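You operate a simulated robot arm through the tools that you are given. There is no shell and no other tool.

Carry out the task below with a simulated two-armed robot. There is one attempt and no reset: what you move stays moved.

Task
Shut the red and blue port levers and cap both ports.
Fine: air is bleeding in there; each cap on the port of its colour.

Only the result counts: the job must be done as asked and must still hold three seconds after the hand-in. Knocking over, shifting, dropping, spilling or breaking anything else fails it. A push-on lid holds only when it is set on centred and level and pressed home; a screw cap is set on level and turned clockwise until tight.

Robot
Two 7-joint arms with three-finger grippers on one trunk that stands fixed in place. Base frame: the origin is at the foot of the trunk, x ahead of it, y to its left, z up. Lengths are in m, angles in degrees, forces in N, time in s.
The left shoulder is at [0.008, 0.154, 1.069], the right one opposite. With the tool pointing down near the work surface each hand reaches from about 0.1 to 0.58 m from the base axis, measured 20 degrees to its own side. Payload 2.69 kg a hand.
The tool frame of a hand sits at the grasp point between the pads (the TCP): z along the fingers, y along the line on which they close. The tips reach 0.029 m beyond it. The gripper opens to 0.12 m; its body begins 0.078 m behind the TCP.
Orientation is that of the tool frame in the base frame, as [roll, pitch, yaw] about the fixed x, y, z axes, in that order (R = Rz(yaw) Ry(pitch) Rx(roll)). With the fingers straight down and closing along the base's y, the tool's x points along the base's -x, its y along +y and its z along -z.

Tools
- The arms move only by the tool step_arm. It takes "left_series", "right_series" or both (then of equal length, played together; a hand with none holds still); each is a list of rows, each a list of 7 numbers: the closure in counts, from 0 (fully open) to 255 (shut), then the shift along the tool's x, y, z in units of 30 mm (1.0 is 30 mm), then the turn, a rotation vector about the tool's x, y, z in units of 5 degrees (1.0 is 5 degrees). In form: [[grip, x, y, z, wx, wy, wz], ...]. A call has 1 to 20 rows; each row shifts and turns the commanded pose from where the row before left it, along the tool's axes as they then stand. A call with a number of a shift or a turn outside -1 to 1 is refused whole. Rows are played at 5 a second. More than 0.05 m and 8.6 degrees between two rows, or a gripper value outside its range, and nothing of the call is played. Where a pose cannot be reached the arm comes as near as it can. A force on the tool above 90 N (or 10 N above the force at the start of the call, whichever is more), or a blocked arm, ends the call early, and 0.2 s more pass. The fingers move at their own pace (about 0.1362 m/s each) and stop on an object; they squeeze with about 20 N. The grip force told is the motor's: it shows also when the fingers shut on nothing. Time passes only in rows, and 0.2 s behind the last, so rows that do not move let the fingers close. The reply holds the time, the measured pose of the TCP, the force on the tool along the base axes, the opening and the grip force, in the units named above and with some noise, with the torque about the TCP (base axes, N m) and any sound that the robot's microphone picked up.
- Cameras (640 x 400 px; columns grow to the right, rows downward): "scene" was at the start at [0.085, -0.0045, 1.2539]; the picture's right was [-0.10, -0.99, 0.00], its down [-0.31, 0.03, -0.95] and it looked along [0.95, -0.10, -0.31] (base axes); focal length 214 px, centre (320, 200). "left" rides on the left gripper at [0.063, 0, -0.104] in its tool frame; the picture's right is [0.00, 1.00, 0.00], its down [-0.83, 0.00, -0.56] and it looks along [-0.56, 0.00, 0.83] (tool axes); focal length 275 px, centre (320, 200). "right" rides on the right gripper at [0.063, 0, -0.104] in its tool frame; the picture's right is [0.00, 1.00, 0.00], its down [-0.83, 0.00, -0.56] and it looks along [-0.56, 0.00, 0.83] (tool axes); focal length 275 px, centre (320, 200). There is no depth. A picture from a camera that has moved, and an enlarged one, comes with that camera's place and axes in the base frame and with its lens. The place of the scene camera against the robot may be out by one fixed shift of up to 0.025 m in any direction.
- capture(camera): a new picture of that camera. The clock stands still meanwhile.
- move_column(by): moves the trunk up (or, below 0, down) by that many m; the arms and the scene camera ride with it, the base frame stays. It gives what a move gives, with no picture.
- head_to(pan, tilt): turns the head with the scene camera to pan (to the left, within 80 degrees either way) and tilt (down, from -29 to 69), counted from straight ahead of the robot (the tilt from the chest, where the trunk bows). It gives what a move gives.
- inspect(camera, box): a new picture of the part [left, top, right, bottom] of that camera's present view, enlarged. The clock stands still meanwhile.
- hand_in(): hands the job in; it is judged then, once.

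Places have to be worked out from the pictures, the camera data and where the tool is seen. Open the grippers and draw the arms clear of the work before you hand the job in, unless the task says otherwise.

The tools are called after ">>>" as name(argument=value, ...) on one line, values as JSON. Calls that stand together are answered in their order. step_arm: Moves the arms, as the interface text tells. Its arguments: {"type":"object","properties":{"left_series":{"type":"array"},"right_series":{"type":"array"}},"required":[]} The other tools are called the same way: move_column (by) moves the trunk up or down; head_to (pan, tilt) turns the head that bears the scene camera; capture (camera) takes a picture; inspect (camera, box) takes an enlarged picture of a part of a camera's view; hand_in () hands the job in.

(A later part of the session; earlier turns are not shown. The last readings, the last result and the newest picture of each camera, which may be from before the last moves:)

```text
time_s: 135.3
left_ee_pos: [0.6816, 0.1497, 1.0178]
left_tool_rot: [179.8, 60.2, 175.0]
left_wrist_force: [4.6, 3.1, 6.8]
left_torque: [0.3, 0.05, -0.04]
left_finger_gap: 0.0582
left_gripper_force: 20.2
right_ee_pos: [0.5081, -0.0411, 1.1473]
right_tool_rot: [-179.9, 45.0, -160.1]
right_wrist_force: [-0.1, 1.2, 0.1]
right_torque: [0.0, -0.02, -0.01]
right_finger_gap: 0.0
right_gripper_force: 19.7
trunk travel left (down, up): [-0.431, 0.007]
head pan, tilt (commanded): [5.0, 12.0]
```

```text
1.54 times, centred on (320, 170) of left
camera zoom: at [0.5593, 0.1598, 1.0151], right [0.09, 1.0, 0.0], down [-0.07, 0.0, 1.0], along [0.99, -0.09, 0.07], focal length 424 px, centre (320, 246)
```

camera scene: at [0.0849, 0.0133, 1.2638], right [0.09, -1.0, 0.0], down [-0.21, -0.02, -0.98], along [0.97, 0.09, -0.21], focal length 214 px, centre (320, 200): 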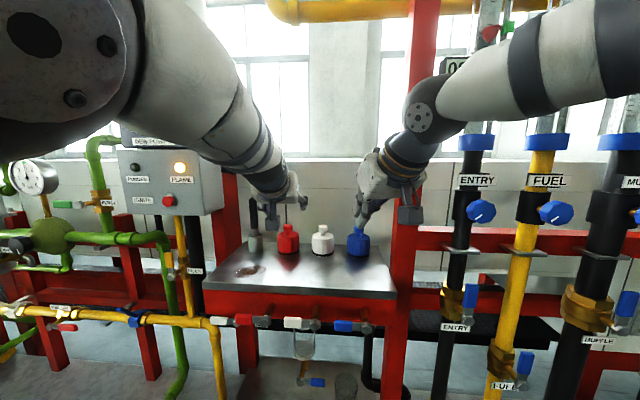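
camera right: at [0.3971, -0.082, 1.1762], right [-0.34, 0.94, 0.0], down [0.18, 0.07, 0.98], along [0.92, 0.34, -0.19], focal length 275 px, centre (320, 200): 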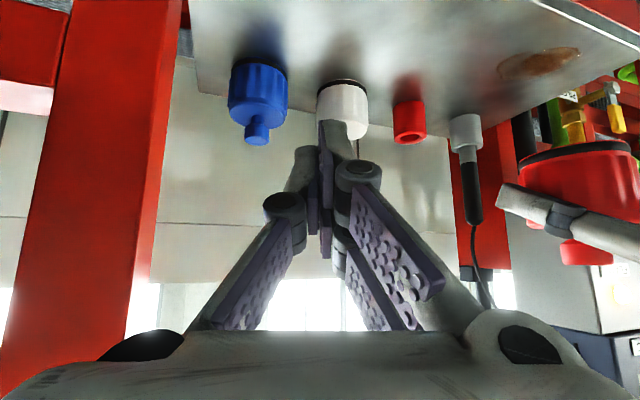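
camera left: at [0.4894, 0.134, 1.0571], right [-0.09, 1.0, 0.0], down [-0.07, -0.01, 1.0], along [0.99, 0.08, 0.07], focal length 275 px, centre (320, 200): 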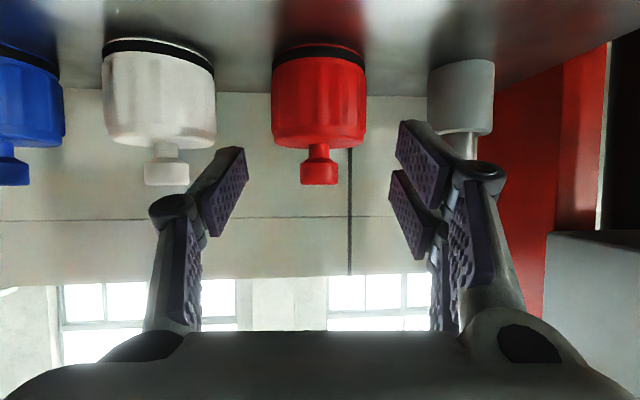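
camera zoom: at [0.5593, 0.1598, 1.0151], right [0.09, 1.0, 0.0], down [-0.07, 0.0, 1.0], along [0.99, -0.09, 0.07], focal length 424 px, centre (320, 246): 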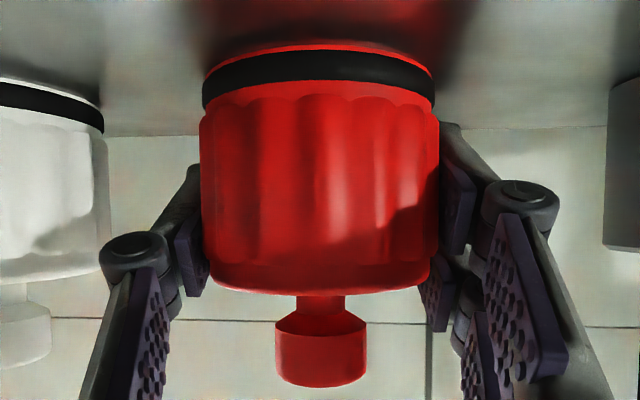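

The cap turned with the hand (10°) with negligible torque so far. I continue the clockwise stroke to about −20° yaw.

>>> step_arm(left_series=[[255, 0, -0.015, 0, 0.866, 0, 0.5], [255, 0, -0.015, 0, 0.866, 0, 0.5], [255, 0, -0.015, 0, 0.866, 0, 0.5], [255, 0, 0, 0, 0, 0, 0]])

>>> inspect(camera="left", box=[220, 40, 420, 300])

>>> inspect(camera="right", box=[380, 70, 450, 140])

```text
time_s: 136.3
left_ee_pos: [0.6812, 0.1478, 1.0171]
left_tool_rot: [180.0, 60.1, 159.8]
left_wrist_force: [3.9, 2.3, 9.0]
left_torque: [0.33, -0.1, -0.07]
left_finger_gap: 0.0583
left_gripper_force: 20.6
right_ee_pos: [0.5072, -0.0415, 1.1472]
right_tool_rot: [-179.9, 45.0, -160.0]
right_wrist_force: [0.7, -0.2, -0.4]
right_torque: [-0.02, 0.03, 0.02]
right_finger_gap: 0.0001
right_gripper_force: 20.0
trunk travel left (down, up): [-0.431, 0.007]
head pan, tilt (commanded): [5.0, 12.0]
```

```text
1.54 times, centred on (320, 170) of left
camera zoom: at [0.5659, 0.1895, 1.0152], right [0.35, 0.94, 0.0], down [-0.07, 0.02, 1.0], along [0.94, -0.34, 0.07], focal length 424 px, centre (320, 246)
```

zoom: 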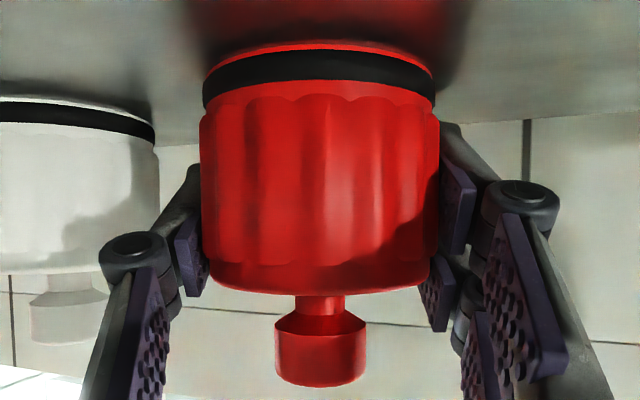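

```text
5.71 times, centred on (415, 105) of right
camera zoom: at [0.397, -0.0818, 1.1763], right [-0.34, 0.94, 0.0], down [0.18, 0.07, 0.98], along [0.92, 0.34, -0.19], focal length 1573 px, centre (-223, 743)
```

zoom: 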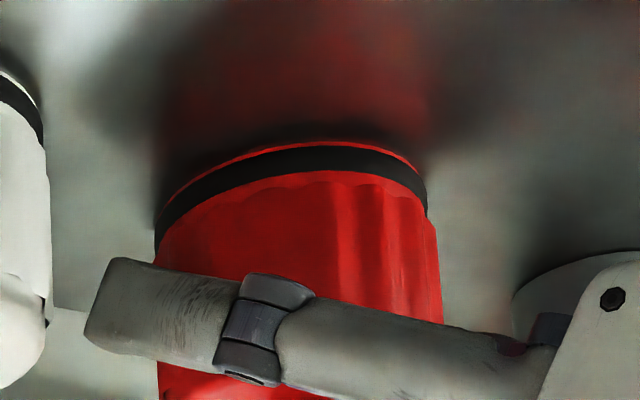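

25° turned with only friction-like torque. I test again whether it lifts freely (2 mm).

>>> step_arm(left_series=[[255, -0.058, 0, -0.033, 0, 0, 0], [255, -0.058, 0, -0.033, 0, 0, 0], [255, 0, 0, 0, 0, 0, 0]])

>>> inspect(camera="right", box=[380, 70, 450, 140])

```text
time_s: 137.1
left_ee_pos: [0.6813, 0.1476, 1.0191]
left_tool_rot: [-179.7, 59.9, 160.2]
left_wrist_force: [1.2, 0.6, -2.1]
left_torque: [0.03, -0.09, 0.01]
left_finger_gap: 0.0583
left_gripper_force: 19.9
right_ee_pos: [0.5084, -0.0406, 1.146]
right_tool_rot: [180.0, 44.9, -160.1]
right_wrist_force: [0.2, 0.7, -0.2]
right_torque: [-0.02, -0.02, 0.01]
right_finger_gap: 0.0
right_gripper_force: 20.2
trunk travel left (down, up): [-0.431, 0.007]
head pan, tilt (commanded): [5.0, 12.0]
```

```text
5.71 times, centred on (415, 105) of right
camera zoom: at [0.3978, -0.082, 1.1754], right [-0.34, 0.94, 0.0], down [0.18, 0.07, 0.98], along [0.92, 0.34, -0.2], focal length 1573 px, centre (-223, 743)
```

zoom: 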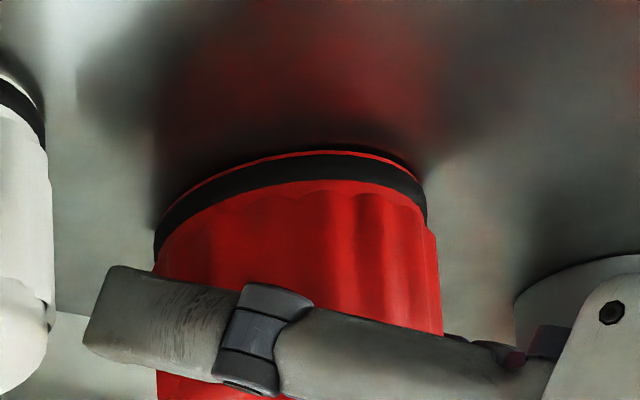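

Still free after 25°, so turning alone shows no thread engagement yet. To learn which kind of closure this is, I check whether the (already pressed) blue cap is retained. The left keeps holding the red cap; the right hand turns back to the gripping attitude.

>>> step_arm(left_series=[[255, 0.058, 0, 0.033, 0, 0, 0], [255, 0.029, 0, 0.017, 0, 0, 0], [255, 0, 0, 0, 0, 0, 0], [255, 0, 0, 0, 0, 0, 0], [255, 0, 0, 0, 0, 0, 0], [255, 0, 0, 0, 0, 0, 0], [255, 0, 0, 0, 0, 0, 0], [255, 0, 0, 0, 0, 0, 0], [255, 0, 0, 0, 0, 0, 0]], right_series=[[96, 0, 0, 0, 0.707, 0, 0.707], [96, 0, 0, 0, 0.707, 0, 0.707], [96, 0, 0, 0, 0.707, 0, 0.707], [96, 0, 0, 0, 0.707, 0, 0.707], [96, 0, 0, 0, 0.707, 0, 0.707], [96, 0, 0, 0, 0, -1, 0], [96, 0, 0, 0, 0, -1, 0], [96, 0, 0, 0, 0, -1, 0], [96, 0, 0, 0, 0, 0, 0]])

>>> capture(camera="right")

>>> capture(camera="scene")

```text
time_s: 139.1
left_ee_pos: [0.6802, 0.1478, 1.0171]
left_tool_rot: [-180.0, 60.0, 160.1]
left_wrist_force: [-0.7, 0.1, 0.4]
left_torque: [0.03, 0.02, 0.01]
left_finger_gap: 0.0585
left_gripper_force: 20.5
right_ee_pos: [0.5077, -0.0411, 1.1483]
right_tool_rot: [180.0, 60.0, 175.0]
right_wrist_force: [-0.1, -1.0, 0.9]
right_torque: [-0.03, -0.02, 0.0]
right_finger_gap: 0.0747
right_gripper_force: 0.0
trunk travel left (down, up): [-0.431, 0.007]
head pan, tilt (commanded): [5.0, 12.0]
```

```text
taken
camera right: at [0.387, -0.0313, 1.144], right [0.09, 1.0, 0.0], down [-0.07, 0.01, 1.0], along [0.99, -0.08, 0.07], focal length 275 px, centre (320, 200)
```

right: 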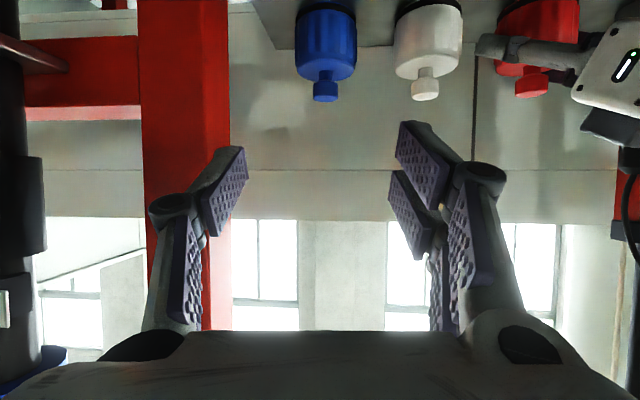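

```text
taken
camera scene: at [0.085, 0.0133, 1.2637], right [0.09, -1.0, 0.0], down [-0.21, -0.02, -0.98], along [0.97, 0.09, -0.21], focal length 214 px, centre (320, 200)
```

scene: 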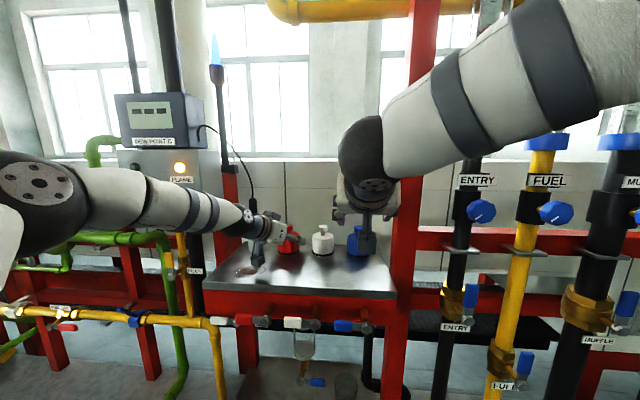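

Clear. I bring the right hand to the pre-grasp in front of the blue cap.

>>> step_arm(right_series=[[96, 0.197, 0.043, 0.859, 0, 0, 0], [96, 0.197, 0.043, 0.859, 0, 0, 0], [96, 0.197, 0.043, 0.859, 0, 0, 0], [96, 0.197, 0.043, 0.859, 0, 0, 0], [96, 0.197, 0.043, 0.859, 0, 0, 0], [96, 0, 0, 0, 0, 0, 0]])

>>> capture(camera="right")

```text
time_s: 140.5
left_ee_pos: [0.6812, 0.149, 1.0168]
left_tool_rot: [-179.9, 60.1, 160.1]
left_wrist_force: [0.3, -0.2, 0.7]
left_torque: [0.03, 0.01, -0.03]
left_finger_gap: 0.0584
left_gripper_force: 20.1
right_ee_pos: [0.6067, -0.0435, 1.0576]
right_tool_rot: [-179.9, 60.1, 174.9]
right_wrist_force: [0.2, 0.2, -0.4]
right_torque: [0.01, 0.02, -0.02]
right_finger_gap: 0.075
right_gripper_force: 0.0
trunk travel left (down, up): [-0.431, 0.007]
head pan, tilt (commanded): [5.0, 12.0]
```

```text
taken
camera right: at [0.4846, -0.0334, 1.055], right [0.08, 1.0, 0.0], down [-0.07, 0.01, 1.0], along [0.99, -0.08, 0.07], focal length 275 px, centre (320, 200)
```

right: 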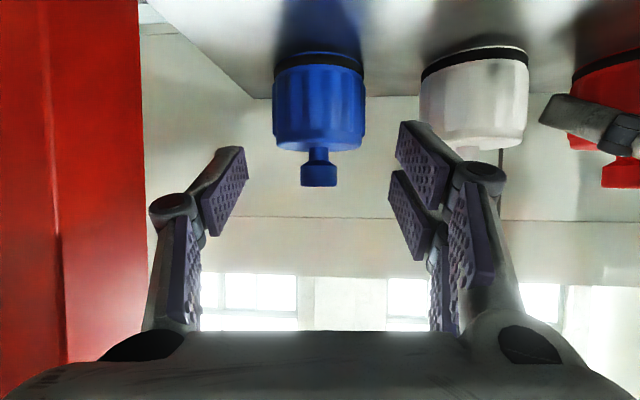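

Centred. I advance around the blue cap.

>>> step_arm(right_series=[[96, 0, 0, 0.667, 0, 0, 0], [96, 0, 0, 0.667, 0, 0, 0], [96, 0, 0, 0.667, 0, 0, 0], [96, 0, 0, 0.6, 0, 0, 0], [96, 0, 0, 0, 0, 0, 0]])

>>> inspect(camera="right", box=[220, 40, 420, 300])

```text
time_s: 141.7
left_ee_pos: [0.6816, 0.1483, 1.0185]
left_tool_rot: [-180.0, 60.0, 160.1]
left_wrist_force: [-0.2, -0.3, 0.6]
left_torque: [0.05, 0.02, 0.02]
left_finger_gap: 0.0583
left_gripper_force: 20.1
right_ee_pos: [0.6735, -0.0527, 1.0186]
right_tool_rot: [179.8, 60.0, 174.6]
right_wrist_force: [0.1, 0.4, 0.1]
right_torque: [0.0, 0.02, 0.02]
right_finger_gap: 0.075
right_gripper_force: 0.1
trunk travel left (down, up): [-0.431, 0.007]
head pan, tilt (commanded): [5.0, 12.0]
```

```text
1.54 times, centred on (320, 170) of right
camera zoom: at [0.5528, -0.0418, 1.0157], right [0.09, 1.0, 0.0], down [-0.07, 0.01, 1.0], along [0.99, -0.09, 0.07], focal length 424 px, centre (320, 246)
```

zoom: 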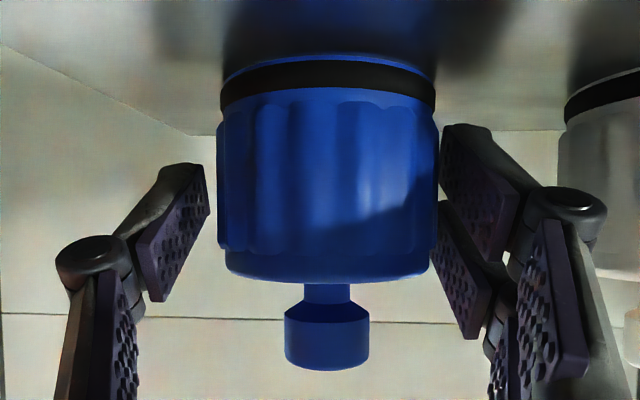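

I centre the hand (+2 mm), move 4 mm further in, close, and do the gentle lift test on the blue cap.

>>> step_arm(right_series=[[96, -0.03, 0.07, 0.12, 0, 0, 0], [96, 0, 0, 0, 0, 0, 0], [255, 0, 0, 0, 0, 0, 0], [255, 0, 0, 0, 0, 0, 0], [255, 0, 0, 0, 0, 0, 0]])

>>> step_arm(right_series=[[255, -0.043, 0, -0.025, 0, 0, 0], [255, -0.043, 0, -0.025, 0, 0, 0], [255, 0, 0, 0, 0, 0, 0]])

>>> inspect(camera="right", box=[220, 40, 420, 300])

```text
time_s: 142.9
left_ee_pos: [0.6809, 0.148, 1.0173]
left_tool_rot: [180.0, 60.2, 160.1]
left_wrist_force: [0.2, 0.9, -0.8]
left_torque: [0.0, -0.03, 0.0]
left_finger_gap: 0.0581
left_gripper_force: 20.0
right_ee_pos: [0.6783, -0.0532, 1.0174]
right_tool_rot: [179.6, 60.0, 174.3]
right_wrist_force: [2.1, 1.7, 5.8]
right_torque: [-0.06, -0.09, 0.02]
right_finger_gap: 0.0567
right_gripper_force: 19.5
trunk travel left (down, up): [-0.431, 0.007]
head pan, tilt (commanded): [5.0, 12.0]
```

```text
time_s: 143.7
left_ee_pos: [0.6815, 0.149, 1.0176]
left_tool_rot: [179.9, 60.0, 160.2]
left_wrist_force: [0.7, 0.6, 1.9]
left_torque: [0.08, -0.01, -0.02]
left_finger_gap: 0.0582
left_gripper_force: 19.9
right_ee_pos: [0.6781, -0.052, 1.0205]
right_tool_rot: [179.6, 59.9, 174.1]
right_wrist_force: [0.0, -0.2, -0.9]
right_torque: [-0.03, 0.0, 0.01]
right_finger_gap: 0.0571
right_gripper_force: 20.2
trunk travel left (down, up): [-0.431, 0.007]
head pan, tilt (commanded): [5.0, 12.0]
```

```text
1.54 times, centred on (320, 170) of right
camera zoom: at [0.5564, -0.0414, 1.0178], right [0.09, 1.0, 0.0], down [-0.06, 0.01, 1.0], along [0.99, -0.09, 0.06], focal length 424 px, centre (320, 246)
```

zoom: 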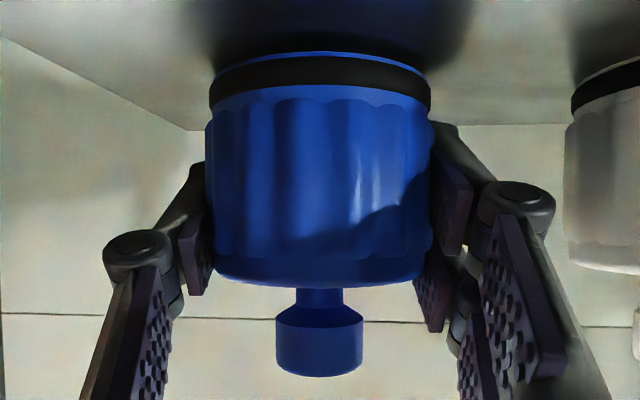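

The blue cap lifts freely as well (≈1 N). So neither is latched yet. I first find the true bore clearance and centre by probing sideways gently with the blue cap slightly lifted: +3 mm in y and read the force.

>>> step_arm(right_series=[[255, 0, 0.05, 0, 0, 0, 0], [255, 0, 0.05, 0, 0, 0, 0], [255, 0, 0, 0, 0, 0, 0]])

>>> step_arm(right_series=[[255, 0, 0.05, 0, 0, 0, 0], [255, 0, 0, 0, 0, 0, 0]])

```text
time_s: 144.5
left_ee_pos: [0.6815, 0.1483, 1.0174]
left_tool_rot: [-180.0, 60.2, 160.1]
left_wrist_force: [-0.3, -0.3, 1.4]
left_torque: [0.06, -0.05, 0.02]
left_finger_gap: 0.0582
left_gripper_force: 19.7
right_ee_pos: [0.6767, -0.0492, 1.0241]
right_tool_rot: [179.2, 60.0, 173.9]
right_wrist_force: [0.1, -0.2, -1.2]
right_torque: [0.01, 0.02, 0.0]
right_finger_gap: 0.0566
right_gripper_force: 19.7
trunk travel left (down, up): [-0.431, 0.007]
head pan, tilt (commanded): [5.0, 12.0]
```

```text
time_s: 145.1
left_ee_pos: [0.6813, 0.1482, 1.0177]
left_tool_rot: [-179.9, 60.2, 160.0]
left_wrist_force: [-0.2, 0.4, 2.3]
left_torque: [0.04, -0.02, 0.01]
left_finger_gap: 0.0583
left_gripper_force: 20.0
right_ee_pos: [0.6785, -0.0481, 1.0221]
right_tool_rot: [179.4, 60.0, 174.0]
right_wrist_force: [-0.5, 0.0, -0.6]
right_torque: [0.01, -0.03, 0.0]
right_finger_gap: 0.0568
right_gripper_force: 19.8
trunk travel left (down, up): [-0.431, 0.007]
head pan, tilt (commanded): [5.0, 12.0]
```

No side force at y=−0.048. I continue probing +y.

>>> step_arm(right_series=[[255, 0, 0.05, 0, 0, 0, 0], [255, 0, 0.033, 0, 0, 0, 0], [255, 0, 0, 0, 0, 0, 0]])

>>> step_arm(right_series=[[255, 0, 0.05, 0, 0, 0, 0], [255, 0, 0.033, 0, 0, 0, 0], [255, 0, 0, 0, 0, 0, 0]])

```text
time_s: 145.9
left_ee_pos: [0.6808, 0.148, 1.0175]
left_tool_rot: [-179.9, 60.0, 160.0]
left_wrist_force: [1.1, 1.4, 0.7]
left_torque: [0.04, 0.0, 0.02]
left_finger_gap: 0.058
left_gripper_force: 20.3
right_ee_pos: [0.6785, -0.0481, 1.021]
right_tool_rot: [179.6, 60.0, 174.0]
right_wrist_force: [-1.6, -9.2, 3.2]
right_torque: [-0.41, 0.02, -0.03]
right_finger_gap: 0.0568
right_gripper_force: 20.1
trunk travel left (down, up): [-0.431, 0.007]
head pan, tilt (commanded): [5.0, 12.0]
```

```text
time_s: 146.7
left_ee_pos: [0.6816, 0.1465, 1.0173]
left_tool_rot: [179.7, 59.9, 160.0]
left_wrist_force: [3.6, 5.7, -1.5]
left_torque: [0.19, -0.12, 0.0]
left_finger_gap: 0.0582
left_gripper_force: 20.4
right_ee_pos: [0.6781, -0.0461, 1.021]
right_tool_rot: [179.3, 59.8, 173.7]
right_wrist_force: [-4.9, -25.6, 2.8]
right_torque: [-0.06, -0.04, -0.14]
right_finger_gap: 0.0568
right_gripper_force: 20.0
trunk travel left (down, up): [-0.431, 0.007]
head pan, tilt (commanded): [5.0, 12.0]
```

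The +y wall is at about y=−0.048. I go back and probe the −y side.

>>> step_arm(right_series=[[255, 0, -0.1, 0, 0, 0, 0], [255, 0, -0.1, 0, 0, 0, 0], [255, 0, -0.05, 0, 0, 0, 0], [255, 0, 0, 0, 0, 0, 0]])

>>> step_arm(right_series=[[255, 0, -0.05, 0, 0, 0, 0], [255, 0, -0.033, 0, 0, 0, 0], [255, 0, 0, 0, 0, 0, 0]])

```text
time_s: 147.7
left_ee_pos: [0.6816, 0.1489, 1.0181]
left_tool_rot: [-179.9, 60.2, 160.1]
left_wrist_force: [-0.2, 0.2, 1.1]
left_torque: [0.02, -0.01, -0.01]
left_finger_gap: 0.0583
left_gripper_force: 20.0
right_ee_pos: [0.677, -0.0508, 1.0216]
right_tool_rot: [179.2, 60.0, 174.0]
right_wrist_force: [0.3, 1.3, -0.1]
right_torque: [0.0, 0.0, -0.03]
right_finger_gap: 0.0567
right_gripper_force: 20.0
trunk travel left (down, up): [-0.431, 0.007]
head pan, tilt (commanded): [5.0, 12.0]
```

```text
time_s: 148.5
left_ee_pos: [0.6809, 0.1489, 1.0171]
left_tool_rot: [-180.0, 60.0, 160.1]
left_wrist_force: [-0.3, -0.2, 1.6]
left_torque: [0.03, 0.01, -0.02]
left_finger_gap: 0.0581
left_gripper_force: 19.8
right_ee_pos: [0.6777, -0.0519, 1.0214]
right_tool_rot: [179.4, 60.1, 173.9]
right_wrist_force: [-0.3, 0.4, -0.6]
right_torque: [-0.01, -0.02, -0.02]
right_finger_gap: 0.0568
right_gripper_force: 19.8
trunk travel left (down, up): [-0.431, 0.007]
head pan, tilt (commanded): [5.0, 12.0]
```

>>> step_arm(right_series=[[255, 0, -0.05, 0, 0, 0, 0], [255, 0, -0.033, 0, 0, 0, 0], [255, 0, 0, 0, 0, 0, 0]])

>>> step_arm(right_series=[[255, 0, -0.05, 0, 0, 0, 0], [255, 0, 0, 0, 0, 0, 0]])

```text
time_s: 149.3
left_ee_pos: [0.6814, 0.1499, 1.0181]
left_tool_rot: [-179.8, 60.1, 160.2]
left_wrist_force: [-0.4, 0.5, 1.8]
left_torque: [0.06, 0.01, 0.02]
left_finger_gap: 0.0582
left_gripper_force: 19.7
right_ee_pos: [0.6764, -0.0528, 1.021]
right_tool_rot: [179.4, 59.9, 174.2]
right_wrist_force: [5.9, 11.7, 2.7]
right_torque: [0.25, -0.08, -0.06]
right_finger_gap: 0.0567
right_gripper_force: 19.8
trunk travel left (down, up): [-0.431, 0.007]
head pan, tilt (commanded): [5.0, 12.0]
```

```text
time_s: 149.9
left_ee_pos: [0.6812, 0.15, 1.018]
left_tool_rot: [-179.7, 60.2, 160.2]
left_wrist_force: [0.4, -1.2, 3.9]
left_torque: [0.07, -0.06, -0.07]
left_finger_gap: 0.058
left_gripper_force: 19.8
right_ee_pos: [0.6773, -0.0527, 1.0207]
right_tool_rot: [179.5, 60.0, 174.3]
right_wrist_force: [5.3, 20.4, 0.0]
right_torque: [0.0, -0.01, -0.01]
right_finger_gap: 0.0569
right_gripper_force: 19.7
trunk travel left (down, up): [-0.431, 0.007]
head pan, tilt (commanded): [5.0, 12.0]
```

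Result: the bore has about ±2.4 mm play around the port, centre at TCP ≈(0.678, −0.0505), so both caps were properly over their ports. Next I test the screw hypothesis further on the red cap: continue clockwise to −35° yaw with a light seat force.

>>> step_arm(left_series=[[255, 0.029, 0, 0.017, 0, 0, 0], [255, 0, -0.015, 0, 0.866, 0, 0.5], [255, 0, -0.015, 0, 0.866, 0, 0.5], [255, 0, -0.015, 0, 0.866, 0, 0.5], [255, 0, 0, 0, 0, 0, 0]], right_series=[[255, 0, 0.07, 0, 0, 0, 0], [255, 0, 0, 0, 0, 0, 0], [255, 0.058, 0, 0.033, 0, 0, 0], [255, 0.058, 0, 0.033, 0, 0, 0], [255, 0, 0, 0, 0, 0, 0]])

>>> inspect(camera="left", box=[220, 40, 420, 300])

>>> capture(camera="scene")

```text
time_s: 151.1
left_ee_pos: [0.679, 0.1491, 1.0165]
left_tool_rot: [180.0, 60.2, 144.9]
left_wrist_force: [7.1, 2.2, 5.0]
left_torque: [0.18, -0.27, -0.07]
left_finger_gap: 0.0584
left_gripper_force: 20.3
right_ee_pos: [0.6764, -0.0534, 1.019]
right_tool_rot: [179.5, 60.2, 174.2]
right_wrist_force: [-4.1, 9.9, 6.4]
right_torque: [-0.13, 0.2, 0.02]
right_finger_gap: 0.0568
right_gripper_force: 20.2
trunk travel left (down, up): [-0.431, 0.007]
head pan, tilt (commanded): [5.0, 12.0]
```

```text
1.54 times, centred on (320, 170) of left
camera zoom: at [0.5802, 0.2176, 1.015], right [0.58, 0.82, 0.0], down [-0.06, 0.04, 1.0], along [0.82, -0.57, 0.07], focal length 424 px, centre (320, 246)
```

zoom: 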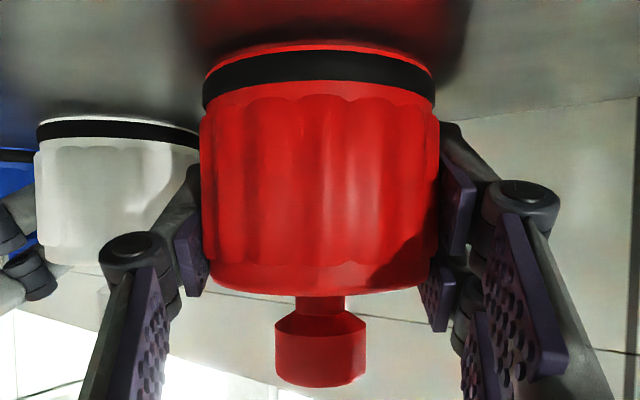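

```text
taken
camera scene: at [0.0842, 0.0147, 1.2639], right [0.09, -1.0, 0.0], down [-0.21, -0.02, -0.98], along [0.97, 0.08, -0.21], focal length 214 px, centre (320, 200)
```

scene: 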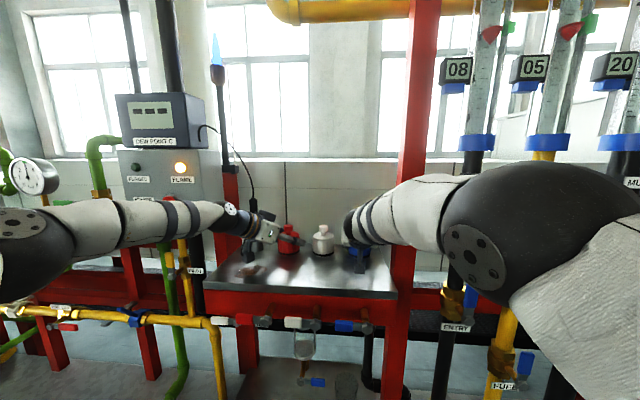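

No thread-like torque even after 40° of turning, so these behave as push-on caps (they also slid to home without turning). Most likely the press must happen well centred. I centre the blue cap in its play (target TCP ≈(0.678, −0.0505)).

>>> step_arm(right_series=[[255, -0.04, 0.08, 0.02, 0, 0, 0], [255, -0.03, 0.03, 0.02, 0, 0, 0], [255, 0, 0, 0, 0, 0, 0]])

```text
time_s: 151.9
left_ee_pos: [0.6814, 0.1476, 1.0178]
left_tool_rot: [179.9, 60.1, 145.0]
left_wrist_force: [6.3, 5.5, 6.2]
left_torque: [0.32, -0.3, 0.02]
left_finger_gap: 0.0583
left_gripper_force: 20.1
right_ee_pos: [0.679, -0.0499, 1.018]
right_tool_rot: [179.6, 60.1, 174.1]
right_wrist_force: [-0.9, 1.9, 5.0]
right_torque: [-0.07, 0.07, -0.06]
right_finger_gap: 0.0568
right_gripper_force: 19.9
trunk travel left (down, up): [-0.431, 0.007]
head pan, tilt (commanded): [5.0, 12.0]
```

Nearly centred. A last millimetre of correction, then a press in the grip and a lift test.

>>> step_arm(right_series=[[255, 0.0, -0.02, -0.03, 0, 0, 0], [255, 0.058, 0, 0.033, 0, 0, 0], [255, 0.058, 0, 0.033, 0, 0, 0], [255, 0, 0, 0, 0, 0, 0]])

>>> step_arm(right_series=[[255, -0.058, 0, -0.033, 0, 0, 0], [255, -0.058, 0, -0.033, 0, 0, 0], [255, -0.058, 0, -0.033, 0, 0, 0], [255, 0, 0, 0, 0, 0, 0]])

```text
time_s: 152.9
left_ee_pos: [0.6807, 0.1464, 1.0171]
left_tool_rot: [180.0, 60.0, 145.0]
left_wrist_force: [9.6, 7.0, 3.4]
left_torque: [0.32, -0.32, 0.03]
left_finger_gap: 0.0581
left_gripper_force: 19.7
right_ee_pos: [0.6786, -0.0526, 1.0163]
right_tool_rot: [179.4, 60.1, 174.0]
right_wrist_force: [1.3, -5.5, 14.9]
right_torque: [-0.07, 0.0, 0.02]
right_finger_gap: 0.0565
right_gripper_force: 20.1
trunk travel left (down, up): [-0.431, 0.007]
head pan, tilt (commanded): [5.0, 12.0]
```

```text
time_s: 153.9
left_ee_pos: [0.6812, 0.1473, 1.0177]
left_tool_rot: [-180.0, 60.1, 145.1]
left_wrist_force: [4.5, 8.5, 10.6]
left_torque: [0.38, -0.14, 0.01]
left_finger_gap: 0.0583
left_gripper_force: 19.7
right_ee_pos: [0.678, -0.0518, 1.0185]
right_tool_rot: [179.6, 59.8, 174.1]
right_wrist_force: [0.2, -0.5, -0.8]
right_torque: [0.01, -0.01, 0.03]
right_finger_gap: 0.0566
right_gripper_force: 19.9
trunk travel left (down, up): [-0.431, 0.007]
head pan, tilt (commanded): [5.0, 12.0]
```

Still free after a centred 15 N press, so retention is probably by turning after all ("screw cap": turned until tight; 40° so far was too little). Turning does no harm in either case, so I will ratchet the caps clockwise. Left hand: open slightly and swing back +45° about the cap axis.

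>>> step_arm(left_series=[[106, 0, 0, 0, 0, 0, 0], [106, 0, 0, 0, 0, 0, 0], [106, 0, 0.015, 0, -0.866, 0, -0.5], [106, 0, 0.015, 0, -0.866, 0, -0.5], [106, 0, 0.015, 0, -0.866, 0, -0.5], [106, 0, 0.015, 0, -0.866, 0, -0.5], [106, 0, 0, 0, 0, 0, 0]])

>>> inspect(camera="left", box=[220, 40, 420, 300])

```text
time_s: 155.5
left_ee_pos: [0.6811, 0.1485, 1.0166]
left_tool_rot: [-180.0, 60.2, 165.2]
left_wrist_force: [0.6, 0.3, 0.3]
left_torque: [-0.01, -0.01, -0.02]
left_finger_gap: 0.07
left_gripper_force: 0.0
right_ee_pos: [0.6778, -0.0508, 1.0219]
right_tool_rot: [179.4, 60.0, 174.0]
right_wrist_force: [0.7, 0.5, -0.3]
right_torque: [-0.01, 0.01, -0.03]
right_finger_gap: 0.0564
right_gripper_force: 19.8
trunk travel left (down, up): [-0.431, 0.007]
head pan, tilt (commanded): [5.0, 12.0]
```

```text
1.54 times, centred on (320, 170) of left
camera zoom: at [0.5636, 0.1789, 1.0144], right [0.26, 0.97, 0.0], down [-0.07, 0.01, 1.0], along [0.96, -0.26, 0.07], focal length 424 px, centre (320, 246)
```

zoom: 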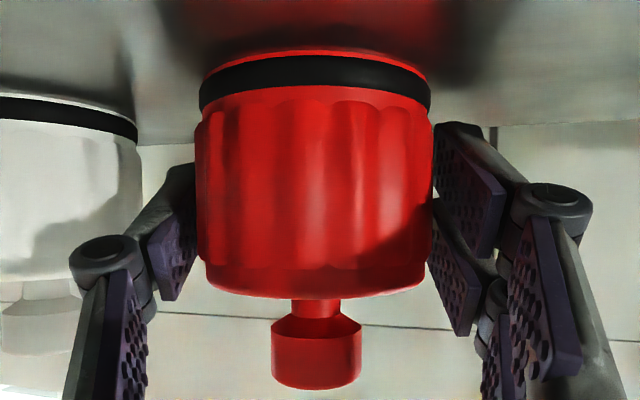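

The hand swings freely around the cap. I finish the swing to +10° yaw, close, and make a full clockwise stroke of 45°.

>>> step_arm(left_series=[[106, 0, -0.02, 0, -0.866, 0, -0.5], [106, 0, 0.015, 0, -0.866, 0, -0.5], [106, 0, 0.015, 0, -0.866, 0, -0.5], [106, 0, 0.015, 0, -0.866, 0, -0.5], [106, 0, 0.015, 0, -0.866, 0, -0.5], [106, 0, 0, 0, 0, 0, 0]])

>>> inspect(camera="left", box=[220, 40, 420, 300])

```text
time_s: 156.9
left_ee_pos: [0.6805, 0.1494, 1.0167]
left_tool_rot: [-179.6, 59.8, -170.9]
left_wrist_force: [-0.8, 0.0, 0.0]
left_torque: [0.01, 0.02, 0.0]
left_finger_gap: 0.0701
left_gripper_force: 0.1
right_ee_pos: [0.6795, -0.0519, 1.0196]
right_tool_rot: [179.4, 59.8, 174.0]
right_wrist_force: [0.3, 0.2, -0.3]
right_torque: [-0.01, 0.03, -0.01]
right_finger_gap: 0.0562
right_gripper_force: 19.8
trunk travel left (down, up): [-0.431, 0.007]
head pan, tilt (commanded): [5.0, 12.0]
```

```text
1.54 times, centred on (320, 170) of left
camera zoom: at [0.5602, 0.1312, 1.0147], right [-0.15, 0.99, 0.0], down [-0.06, -0.01, 1.0], along [0.99, 0.15, 0.06], focal length 424 px, centre (320, 246)
```

zoom: 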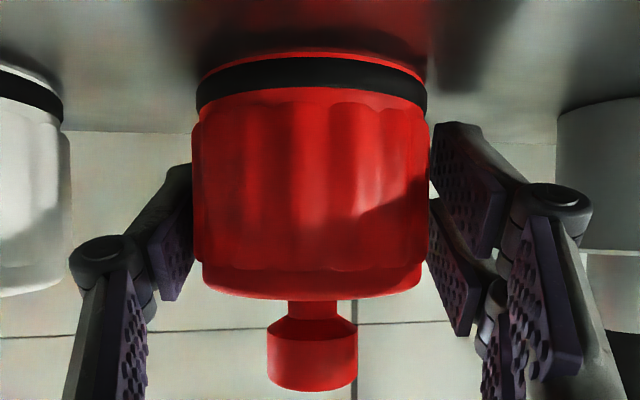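

The cap sits 2.5 mm to −y of the hand's centre; I centre, close, press lightly and turn 45° clockwise.

>>> step_arm(left_series=[[106, 0, -0.08, 0, 0, 0, 0], [255, 0, 0, 0, 0, 0, 0], [255, 0, 0, 0, 0, 0, 0], [255, 0, 0, 0, 0, 0, 0], [255, 0.029, 0, 0.017, 0, 0, 0], [255, 0, -0.015, 0, 0.866, 0, 0.5], [255, 0, -0.015, 0, 0.866, 0, 0.5], [255, 0, -0.015, 0, 0.866, 0, 0.5], [255, 0, -0.015, 0, 0.866, 0, 0.5], [255, 0, 0, 0, 0, 0, 0]])

>>> step_arm(left_series=[[255, 0, -0.015, 0, 0.866, 0, 0.5], [255, 0, -0.015, 0, 0.866, 0, 0.5], [255, 0, -0.015, 0, 0.866, 0, 0.5], [255, 0, -0.015, 0, 0.866, 0, 0.5], [255, 0, -0.015, 0, 0.866, 0, 0.5], [255, 0, 0, 0, 0, 0, 0]])

>>> inspect(camera="left", box=[220, 40, 420, 300])

```text
time_s: 159.1
left_ee_pos: [0.6811, 0.1465, 1.0162]
left_tool_rot: [-179.9, 60.3, 170.0]
left_wrist_force: [1.7, 8.1, 5.7]
left_torque: [0.15, 0.02, -0.02]
left_finger_gap: 0.0575
left_gripper_force: 20.2
right_ee_pos: [0.679, -0.0498, 1.0215]
right_tool_rot: [179.5, 60.0, 174.1]
right_wrist_force: [0.4, -0.4, -0.4]
right_torque: [0.0, -0.02, 0.0]
right_finger_gap: 0.0564
right_gripper_force: 19.9
trunk travel left (down, up): [-0.431, 0.007]
head pan, tilt (commanded): [5.0, 12.0]
```

```text
time_s: 160.5
left_ee_pos: [0.6814, 0.1455, 1.0167]
left_tool_rot: [-179.9, 60.2, 145.1]
left_wrist_force: [2.1, 13.7, 6.3]
left_torque: [-0.03, 0.17, -0.08]
left_finger_gap: 0.0566
left_gripper_force: 19.4
right_ee_pos: [0.6783, -0.051, 1.0208]
right_tool_rot: [179.6, 60.1, 174.2]
right_wrist_force: [0.2, -0.1, -0.4]
right_torque: [0.03, -0.01, -0.02]
right_finger_gap: 0.0566
right_gripper_force: 19.7
trunk travel left (down, up): [-0.431, 0.007]
head pan, tilt (commanded): [5.0, 12.0]
```

```text
1.54 times, centred on (320, 170) of left
camera zoom: at [0.5813, 0.2149, 1.0134], right [0.57, 0.82, 0.0], down [-0.06, 0.04, 1.0], along [0.82, -0.57, 0.07], focal length 424 px, centre (320, 246)
```

zoom: 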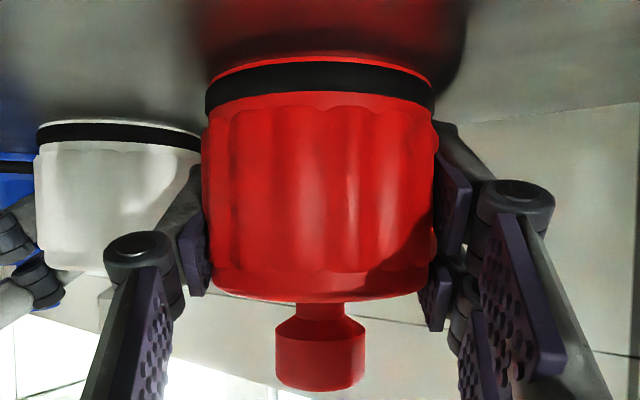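

85° turned in total, torque stays small (the 14 N is the cap leaning on the port's side). I relieve that (+2 mm y) and do another small lift test.

>>> step_arm(left_series=[[255, 0.019, 0.055, -0.033, 0, 0, 0], [255, -0.058, 0, -0.033, 0, 0, 0], [255, -0.058, 0, -0.033, 0, 0, 0], [255, 0, 0, 0, 0, 0, 0]])

>>> inspect(camera="scene", box=[250, 210, 390, 280])

```text
time_s: 161.5
left_ee_pos: [0.6812, 0.1466, 1.0187]
left_tool_rot: [-179.8, 60.0, 145.2]
left_wrist_force: [1.6, 5.0, -2.5]
left_torque: [0.0, 0.05, -0.01]
left_finger_gap: 0.0564
left_gripper_force: 19.9
right_ee_pos: [0.68, -0.0512, 1.0191]
right_tool_rot: [179.5, 59.9, 174.1]
right_wrist_force: [0.1, 0.1, 0.2]
right_torque: [-0.02, 0.0, 0.03]
right_finger_gap: 0.0565
right_gripper_force: 20.1
trunk travel left (down, up): [-0.431, 0.007]
head pan, tilt (commanded): [5.0, 12.0]
```

```text
4.57 times, centred on (320, 245) of scene
camera zoom: at [0.0856, 0.014, 1.2636], right [0.09, -1.0, 0.0], down [-0.21, -0.02, -0.98], along [0.97, 0.08, -0.21], focal length 980 px, centre (320, -6)
```

zoom: 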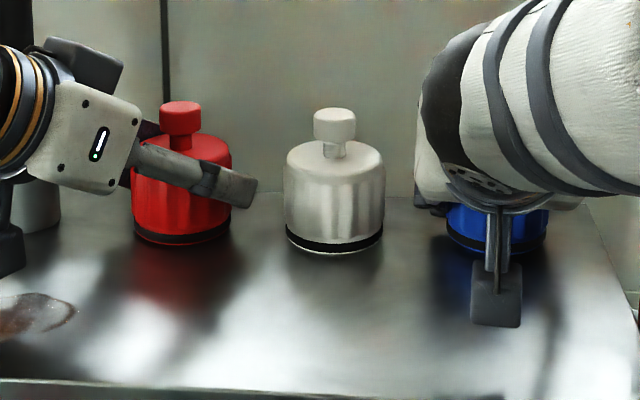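

It still lifts (≈2.5 N, mostly side friction). I now find the red port's true centre by probing sideways with the cap lifted 2 mm, so further pressing/turning is well centred.

>>> step_arm(left_series=[[255, 0.023, 0.066, -0.04, 0, 0, 0], [255, 0, 0, 0, 0, 0, 0]])

>>> step_arm(left_series=[[255, 0.023, 0.066, -0.04, 0, 0, 0], [255, 0, 0, 0, 0, 0, 0]])

>>> step_arm(left_series=[[255, 0.014, 0.041, -0.025, 0, 0, 0], [255, 0, 0, 0, 0, 0, 0]])

```text
time_s: 162.1
left_ee_pos: [0.6813, 0.147, 1.0202]
left_tool_rot: [-179.9, 60.1, 145.0]
left_wrist_force: [-0.2, 0.4, -0.3]
left_torque: [0.02, 0.01, -0.02]
left_finger_gap: 0.0564
left_gripper_force: 20.2
right_ee_pos: [0.6793, -0.0516, 1.0214]
right_tool_rot: [179.4, 60.0, 174.0]
right_wrist_force: [0.5, 0.5, -0.3]
right_torque: [-0.02, 0.0, -0.01]
right_finger_gap: 0.0566
right_gripper_force: 19.9
trunk travel left (down, up): [-0.431, 0.007]
head pan, tilt (commanded): [5.0, 12.0]
```

```text
time_s: 162.7
left_ee_pos: [0.6812, 0.1496, 1.0184]
left_tool_rot: [-179.9, 60.1, 145.0]
left_wrist_force: [-0.2, -0.6, -1.5]
left_torque: [-0.03, 0.01, -0.02]
left_finger_gap: 0.0564
left_gripper_force: 19.8
right_ee_pos: [0.6794, -0.0511, 1.0201]
right_tool_rot: [179.4, 60.0, 174.1]
right_wrist_force: [-0.7, -0.6, -0.7]
right_torque: [0.04, 0.01, 0.01]
right_finger_gap: 0.0566
right_gripper_force: 19.7
trunk travel left (down, up): [-0.431, 0.007]
head pan, tilt (commanded): [5.0, 12.0]
```

```text
time_s: 163.3
left_ee_pos: [0.6813, 0.1516, 1.02]
left_tool_rot: [180.0, 60.1, 145.0]
left_wrist_force: [1.3, -2.9, -0.7]
left_torque: [-0.11, -0.03, 0.01]
left_finger_gap: 0.0565
left_gripper_force: 20.4
right_ee_pos: [0.6791, -0.0521, 1.021]
right_tool_rot: [179.4, 60.1, 173.9]
right_wrist_force: [-0.4, 0.1, -0.8]
right_torque: [0.02, 0.0, -0.01]
right_finger_gap: 0.0564
right_gripper_force: 19.9
trunk travel left (down, up): [-0.431, 0.007]
head pan, tilt (commanded): [5.0, 12.0]
```

Red port centre found: TCP ≈(0.682, 0.149) in this yaw (play ±2.5 mm). My earlier press was ≈2 mm off-centre. I centre exactly, press in the grip, and test the lift again.

>>> step_arm(left_series=[[255, -0.035, -0.06, 0.061, 0, 0, 0], [255, 0.058, 0, 0.033, 0, 0, 0], [255, 0.058, 0, 0.033, 0, 0, 0], [255, 0.058, 0, 0.033, 0, 0, 0], [255, 0.029, 0, 0.017, 0, 0, 0], [255, 0, 0, 0, 0, 0, 0]])

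>>> step_arm(left_series=[[255, -0.058, 0, -0.033, 0, 0, 0], [255, -0.058, 0, -0.033, 0, 0, 0], [255, -0.058, 0, -0.033, 0, 0, 0], [255, -0.029, 0, -0.017, 0, 0, 0], [255, 0, 0, 0, 0, 0, 0]])

```text
time_s: 164.7
left_ee_pos: [0.6814, 0.1485, 1.0157]
left_tool_rot: [179.7, 60.3, 144.9]
left_wrist_force: [4.2, 0.0, 11.7]
left_torque: [0.02, 0.14, 0.01]
left_finger_gap: 0.0565
left_gripper_force: 20.0
right_ee_pos: [0.6789, -0.0525, 1.0227]
right_tool_rot: [179.4, 60.0, 174.0]
right_wrist_force: [-0.4, 0.9, -0.4]
right_torque: [0.0, 0.03, 0.0]
right_finger_gap: 0.0566
right_gripper_force: 20.4
trunk travel left (down, up): [-0.431, 0.007]
head pan, tilt (commanded): [5.0, 12.0]
```

```text
time_s: 165.9
left_ee_pos: [0.681, 0.1491, 1.0175]
left_tool_rot: [180.0, 60.0, 145.1]
left_wrist_force: [-0.1, -0.7, -0.5]
left_torque: [-0.02, -0.01, 0.01]
left_finger_gap: 0.0565
left_gripper_force: 19.9
right_ee_pos: [0.6777, -0.0523, 1.0207]
right_tool_rot: [179.4, 59.9, 174.0]
right_wrist_force: [-1.0, 0.2, -0.4]
right_torque: [-0.01, -0.01, 0.02]
right_finger_gap: 0.0563
right_gripper_force: 19.9
trunk travel left (down, up): [-0.431, 0.007]
head pan, tilt (commanded): [5.0, 12.0]
```

Still free at 12 N, perfectly centred. I carry on ratcheting clockwise with exact centring; next stroke: reseat, open, swing back +45°, close.

>>> step_arm(left_series=[[255, 0.045, 0, 0.056, 0, 0, 0], [106, 0, 0, 0, 0, 0, 0], [106, 0, 0, 0, 0, 0, 0], [106, 0, 0.015, 0, -0.866, 0, -0.5], [106, 0, 0.015, 0, -0.866, 0, -0.5], [106, 0, 0.015, 0, -0.866, 0, -0.5], [106, 0, 0.015, 0, -0.866, 0, -0.5], [106, 0, 0.015, 0, -0.866, 0, -0.5], [106, 0, 0.015, 0, -0.866, 0, -0.5], [106, 0, 0.015, 0, -0.866, 0, -0.5], [106, 0, 0.015, 0, -0.866, 0, -0.5], [106, 0, 0.015, 0, -0.866, 0, -0.5], [106, 0, 0, 0, 0, 0, 0]])

>>> inspect(camera="left", box=[220, 40, 420, 300])

```text
time_s: 168.7
left_ee_pos: [0.6824, 0.1511, 1.0174]
left_tool_rot: [-179.8, 59.8, -170.8]
left_wrist_force: [0.5, 1.2, 0.7]
left_torque: [-0.02, -0.01, 0.01]
left_finger_gap: 0.07
left_gripper_force: 0.1
right_ee_pos: [0.6789, -0.0517, 1.0201]
right_tool_rot: [179.5, 60.0, 174.1]
right_wrist_force: [0.8, -0.1, 0.0]
right_torque: [0.04, 0.02, -0.02]
right_finger_gap: 0.0565
right_gripper_force: 19.5
trunk travel left (down, up): [-0.431, 0.007]
head pan, tilt (commanded): [5.0, 12.0]
```

```text
1.54 times, centred on (320, 170) of left
camera zoom: at [0.5621, 0.1326, 1.0153], right [-0.15, 0.99, 0.0], down [-0.06, -0.01, 1.0], along [0.99, 0.15, 0.06], focal length 424 px, centre (320, 246)
```

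zoom: 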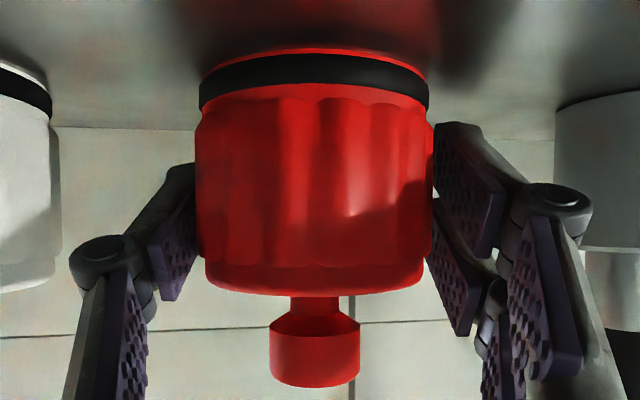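

I shift +1 mm towards the centre, close, press lightly and turn 45° clockwise again.

>>> step_arm(left_series=[[106, 0, 0.03, 0, 0, 0, 0], [255, 0, 0, 0, 0, 0, 0], [255, 0, 0, 0, 0, 0, 0], [255, 0, 0, 0, 0, 0, 0], [255, 0.029, 0, 0.017, 0, 0, 0], [255, 0, -0.015, 0, 0.866, 0, 0.5], [255, 0, -0.015, 0, 0.866, 0, 0.5], [255, 0, -0.015, 0, 0.866, 0, 0.5], [255, 0, -0.015, 0, 0.866, 0, 0.5], [255, 0, -0.015, 0, 0.866, 0, 0.5], [255, 0, -0.015, 0, 0.866, 0, 0.5], [255, 0, -0.015, 0, 0.866, 0, 0.5], [255, 0, -0.015, 0, 0.866, 0, 0.5], [255, 0, -0.015, 0, 0.866, 0, 0.5], [255, 0, 0, 0, 0, 0, 0]])

>>> inspect(camera="left", box=[220, 40, 420, 300])

```text
time_s: 171.9
left_ee_pos: [0.682, 0.1498, 1.0168]
left_tool_rot: [-180.0, 60.1, 144.9]
left_wrist_force: [1.3, 1.2, 6.9]
left_torque: [-0.1, -0.1, -0.02]
left_finger_gap: 0.0567
left_gripper_force: 20.2
right_ee_pos: [0.6782, -0.0516, 1.0212]
right_tool_rot: [179.4, 59.9, 173.9]
right_wrist_force: [0.6, -0.7, -0.9]
right_torque: [0.01, -0.02, -0.01]
right_finger_gap: 0.0566
right_gripper_force: 20.2
trunk travel left (down, up): [-0.431, 0.007]
head pan, tilt (commanded): [5.0, 12.0]
```

```text
1.54 times, centred on (320, 170) of left
camera zoom: at [0.5821, 0.2186, 1.0149], right [0.58, 0.82, 0.0], down [-0.06, 0.04, 1.0], along [0.82, -0.57, 0.07], focal length 424 px, centre (320, 246)
```

zoom: 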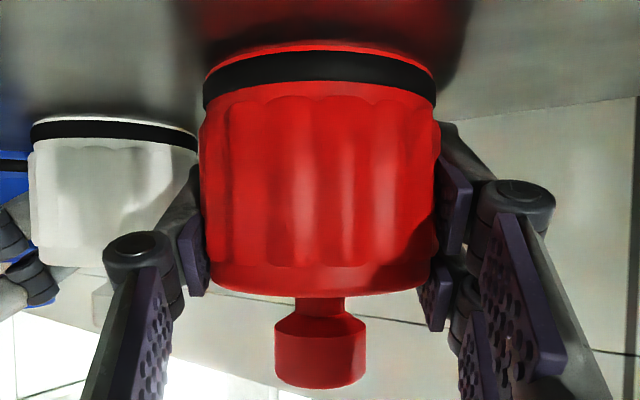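

130° turned, well centred, and essentially zero torque – it is not a thread. So it must be a push-on cap; the press from above should be done exactly centred. I release the red cap here (centred) and withdraw along the tool axis.

>>> step_arm(left_series=[[255, -0.029, 0, -0.017, 0, 0, 0], [106, 0, 0, 0, 0, 0, 0], [96, 0, 0, 0, 0, 0, 0], [96, -0.05, 0, -0.3, 0, 0, 0], [96, 0, 0, -0.6, 0, 0, 0], [96, 0, 0, -0.667, 0, 0, 0], [96, 0, 0, -0.667, 0, 0, 0], [96, 0, 0, -0.667, 0, 0, 0], [96, 0, 0, 0, 0, 0, 0]])

>>> capture(camera="left")

>>> inspect(camera="scene", box=[230, 210, 350, 275])

```text
time_s: 173.9
left_ee_pos: [0.6225, 0.1916, 1.0611]
left_tool_rot: [-179.9, 60.1, 145.1]
left_wrist_force: [0.6, 0.0, -0.2]
left_torque: [-0.01, 0.01, 0.01]
left_finger_gap: 0.0749
left_gripper_force: 0.0
right_ee_pos: [0.6792, -0.0513, 1.0202]
right_tool_rot: [179.4, 59.9, 174.0]
right_wrist_force: [-0.5, 0.4, -0.9]
right_torque: [-0.04, -0.03, -0.02]
right_finger_gap: 0.0565
right_gripper_force: 20.1
trunk travel left (down, up): [-0.431, 0.007]
head pan, tilt (commanded): [5.0, 12.0]
```

```text
taken
camera left: at [0.522, 0.2613, 1.0592], right [0.58, 0.82, 0.0], down [-0.06, 0.04, 1.0], along [0.82, -0.57, 0.07], focal length 275 px, centre (320, 200)
```

left: 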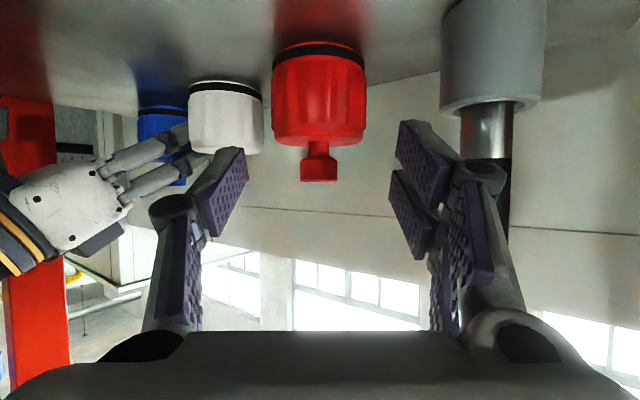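

```text
5.33 times, centred on (290, 242) of scene
camera zoom: at [0.0853, 0.0133, 1.2637], right [0.09, -1.0, 0.0], down [-0.21, -0.02, -0.98], along [0.97, 0.09, -0.21], focal length 1144 px, centre (480, -27)
```

zoom: 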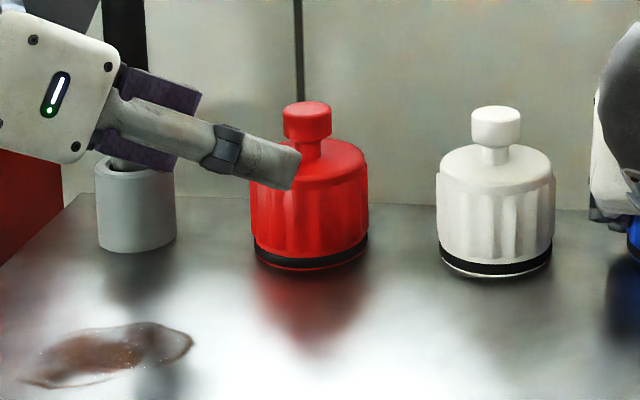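

Red and white caps show identical height and attitude in the scene view, so red is geometrically home. I now do a stronger, well-centred press from above on red: raise, turn straight, make a fist and tilt to ≈87°.

>>> step_arm(left_series=[[96, -0.722, 0, -0.417, 0, 0, 0], [96, -0.722, 0, -0.417, 0, 0, 0], [96, -0.722, 0, -0.417, 0, 0, 0], [255, 0, 0, 0, -0.866, 0, -0.5], [255, 0, 0, 0, -0.866, 0, -0.5], [255, 0, 0, 0, -0.866, 0, -0.5], [255, 0, 0, 0, -0.866, 0, -0.5], [255, 0, 0, 0, -0.866, 0, -0.5], [255, 0, 0, 0, -0.866, 0, -0.5], [255, 0, 0, 0, -0.866, 0, -0.5], [255, 0, 0, 0, -0.866, 0, -0.5], [255, 0, 0, 0, 0, -1, 0], [255, 0, 0, 0, 0, -1, 0], [255, 0, 0, 0, 0, -1, 0], [255, 0, 0, 0, 0, -1, 0], [255, 0, 0, 0, 0, -1, 0], [255, 0, 0, 0, 0, -0.5, 0], [255, 0, 0, 0, 0, 0, 0]])

>>> capture(camera="left")

```text
time_s: 177.7
left_ee_pos: [0.621, 0.1934, 1.1391]
left_tool_rot: [-179.6, 87.6, -174.7]
left_wrist_force: [0.9, 0.3, -0.3]
left_torque: [0.02, -0.02, -0.01]
left_finger_gap: 0.0002
left_gripper_force: 20.1
right_ee_pos: [0.6782, -0.0508, 1.0204]
right_tool_rot: [179.3, 60.1, 173.9]
right_wrist_force: [0.2, 0.1, -1.1]
right_torque: [0.0, -0.03, 0.01]
right_finger_gap: 0.0565
right_gripper_force: 20.0
trunk travel left (down, up): [-0.431, 0.007]
head pan, tilt (commanded): [5.0, 12.0]
```

```text
taken
camera left: at [0.5142, 0.1829, 1.0795], right [-0.09, 1.0, 0.0], down [-0.52, -0.05, 0.85], along [0.85, 0.07, 0.52], focal length 275 px, centre (320, 200)
```

left: 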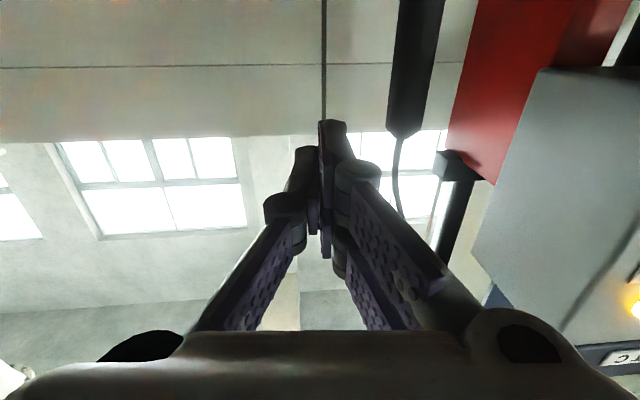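

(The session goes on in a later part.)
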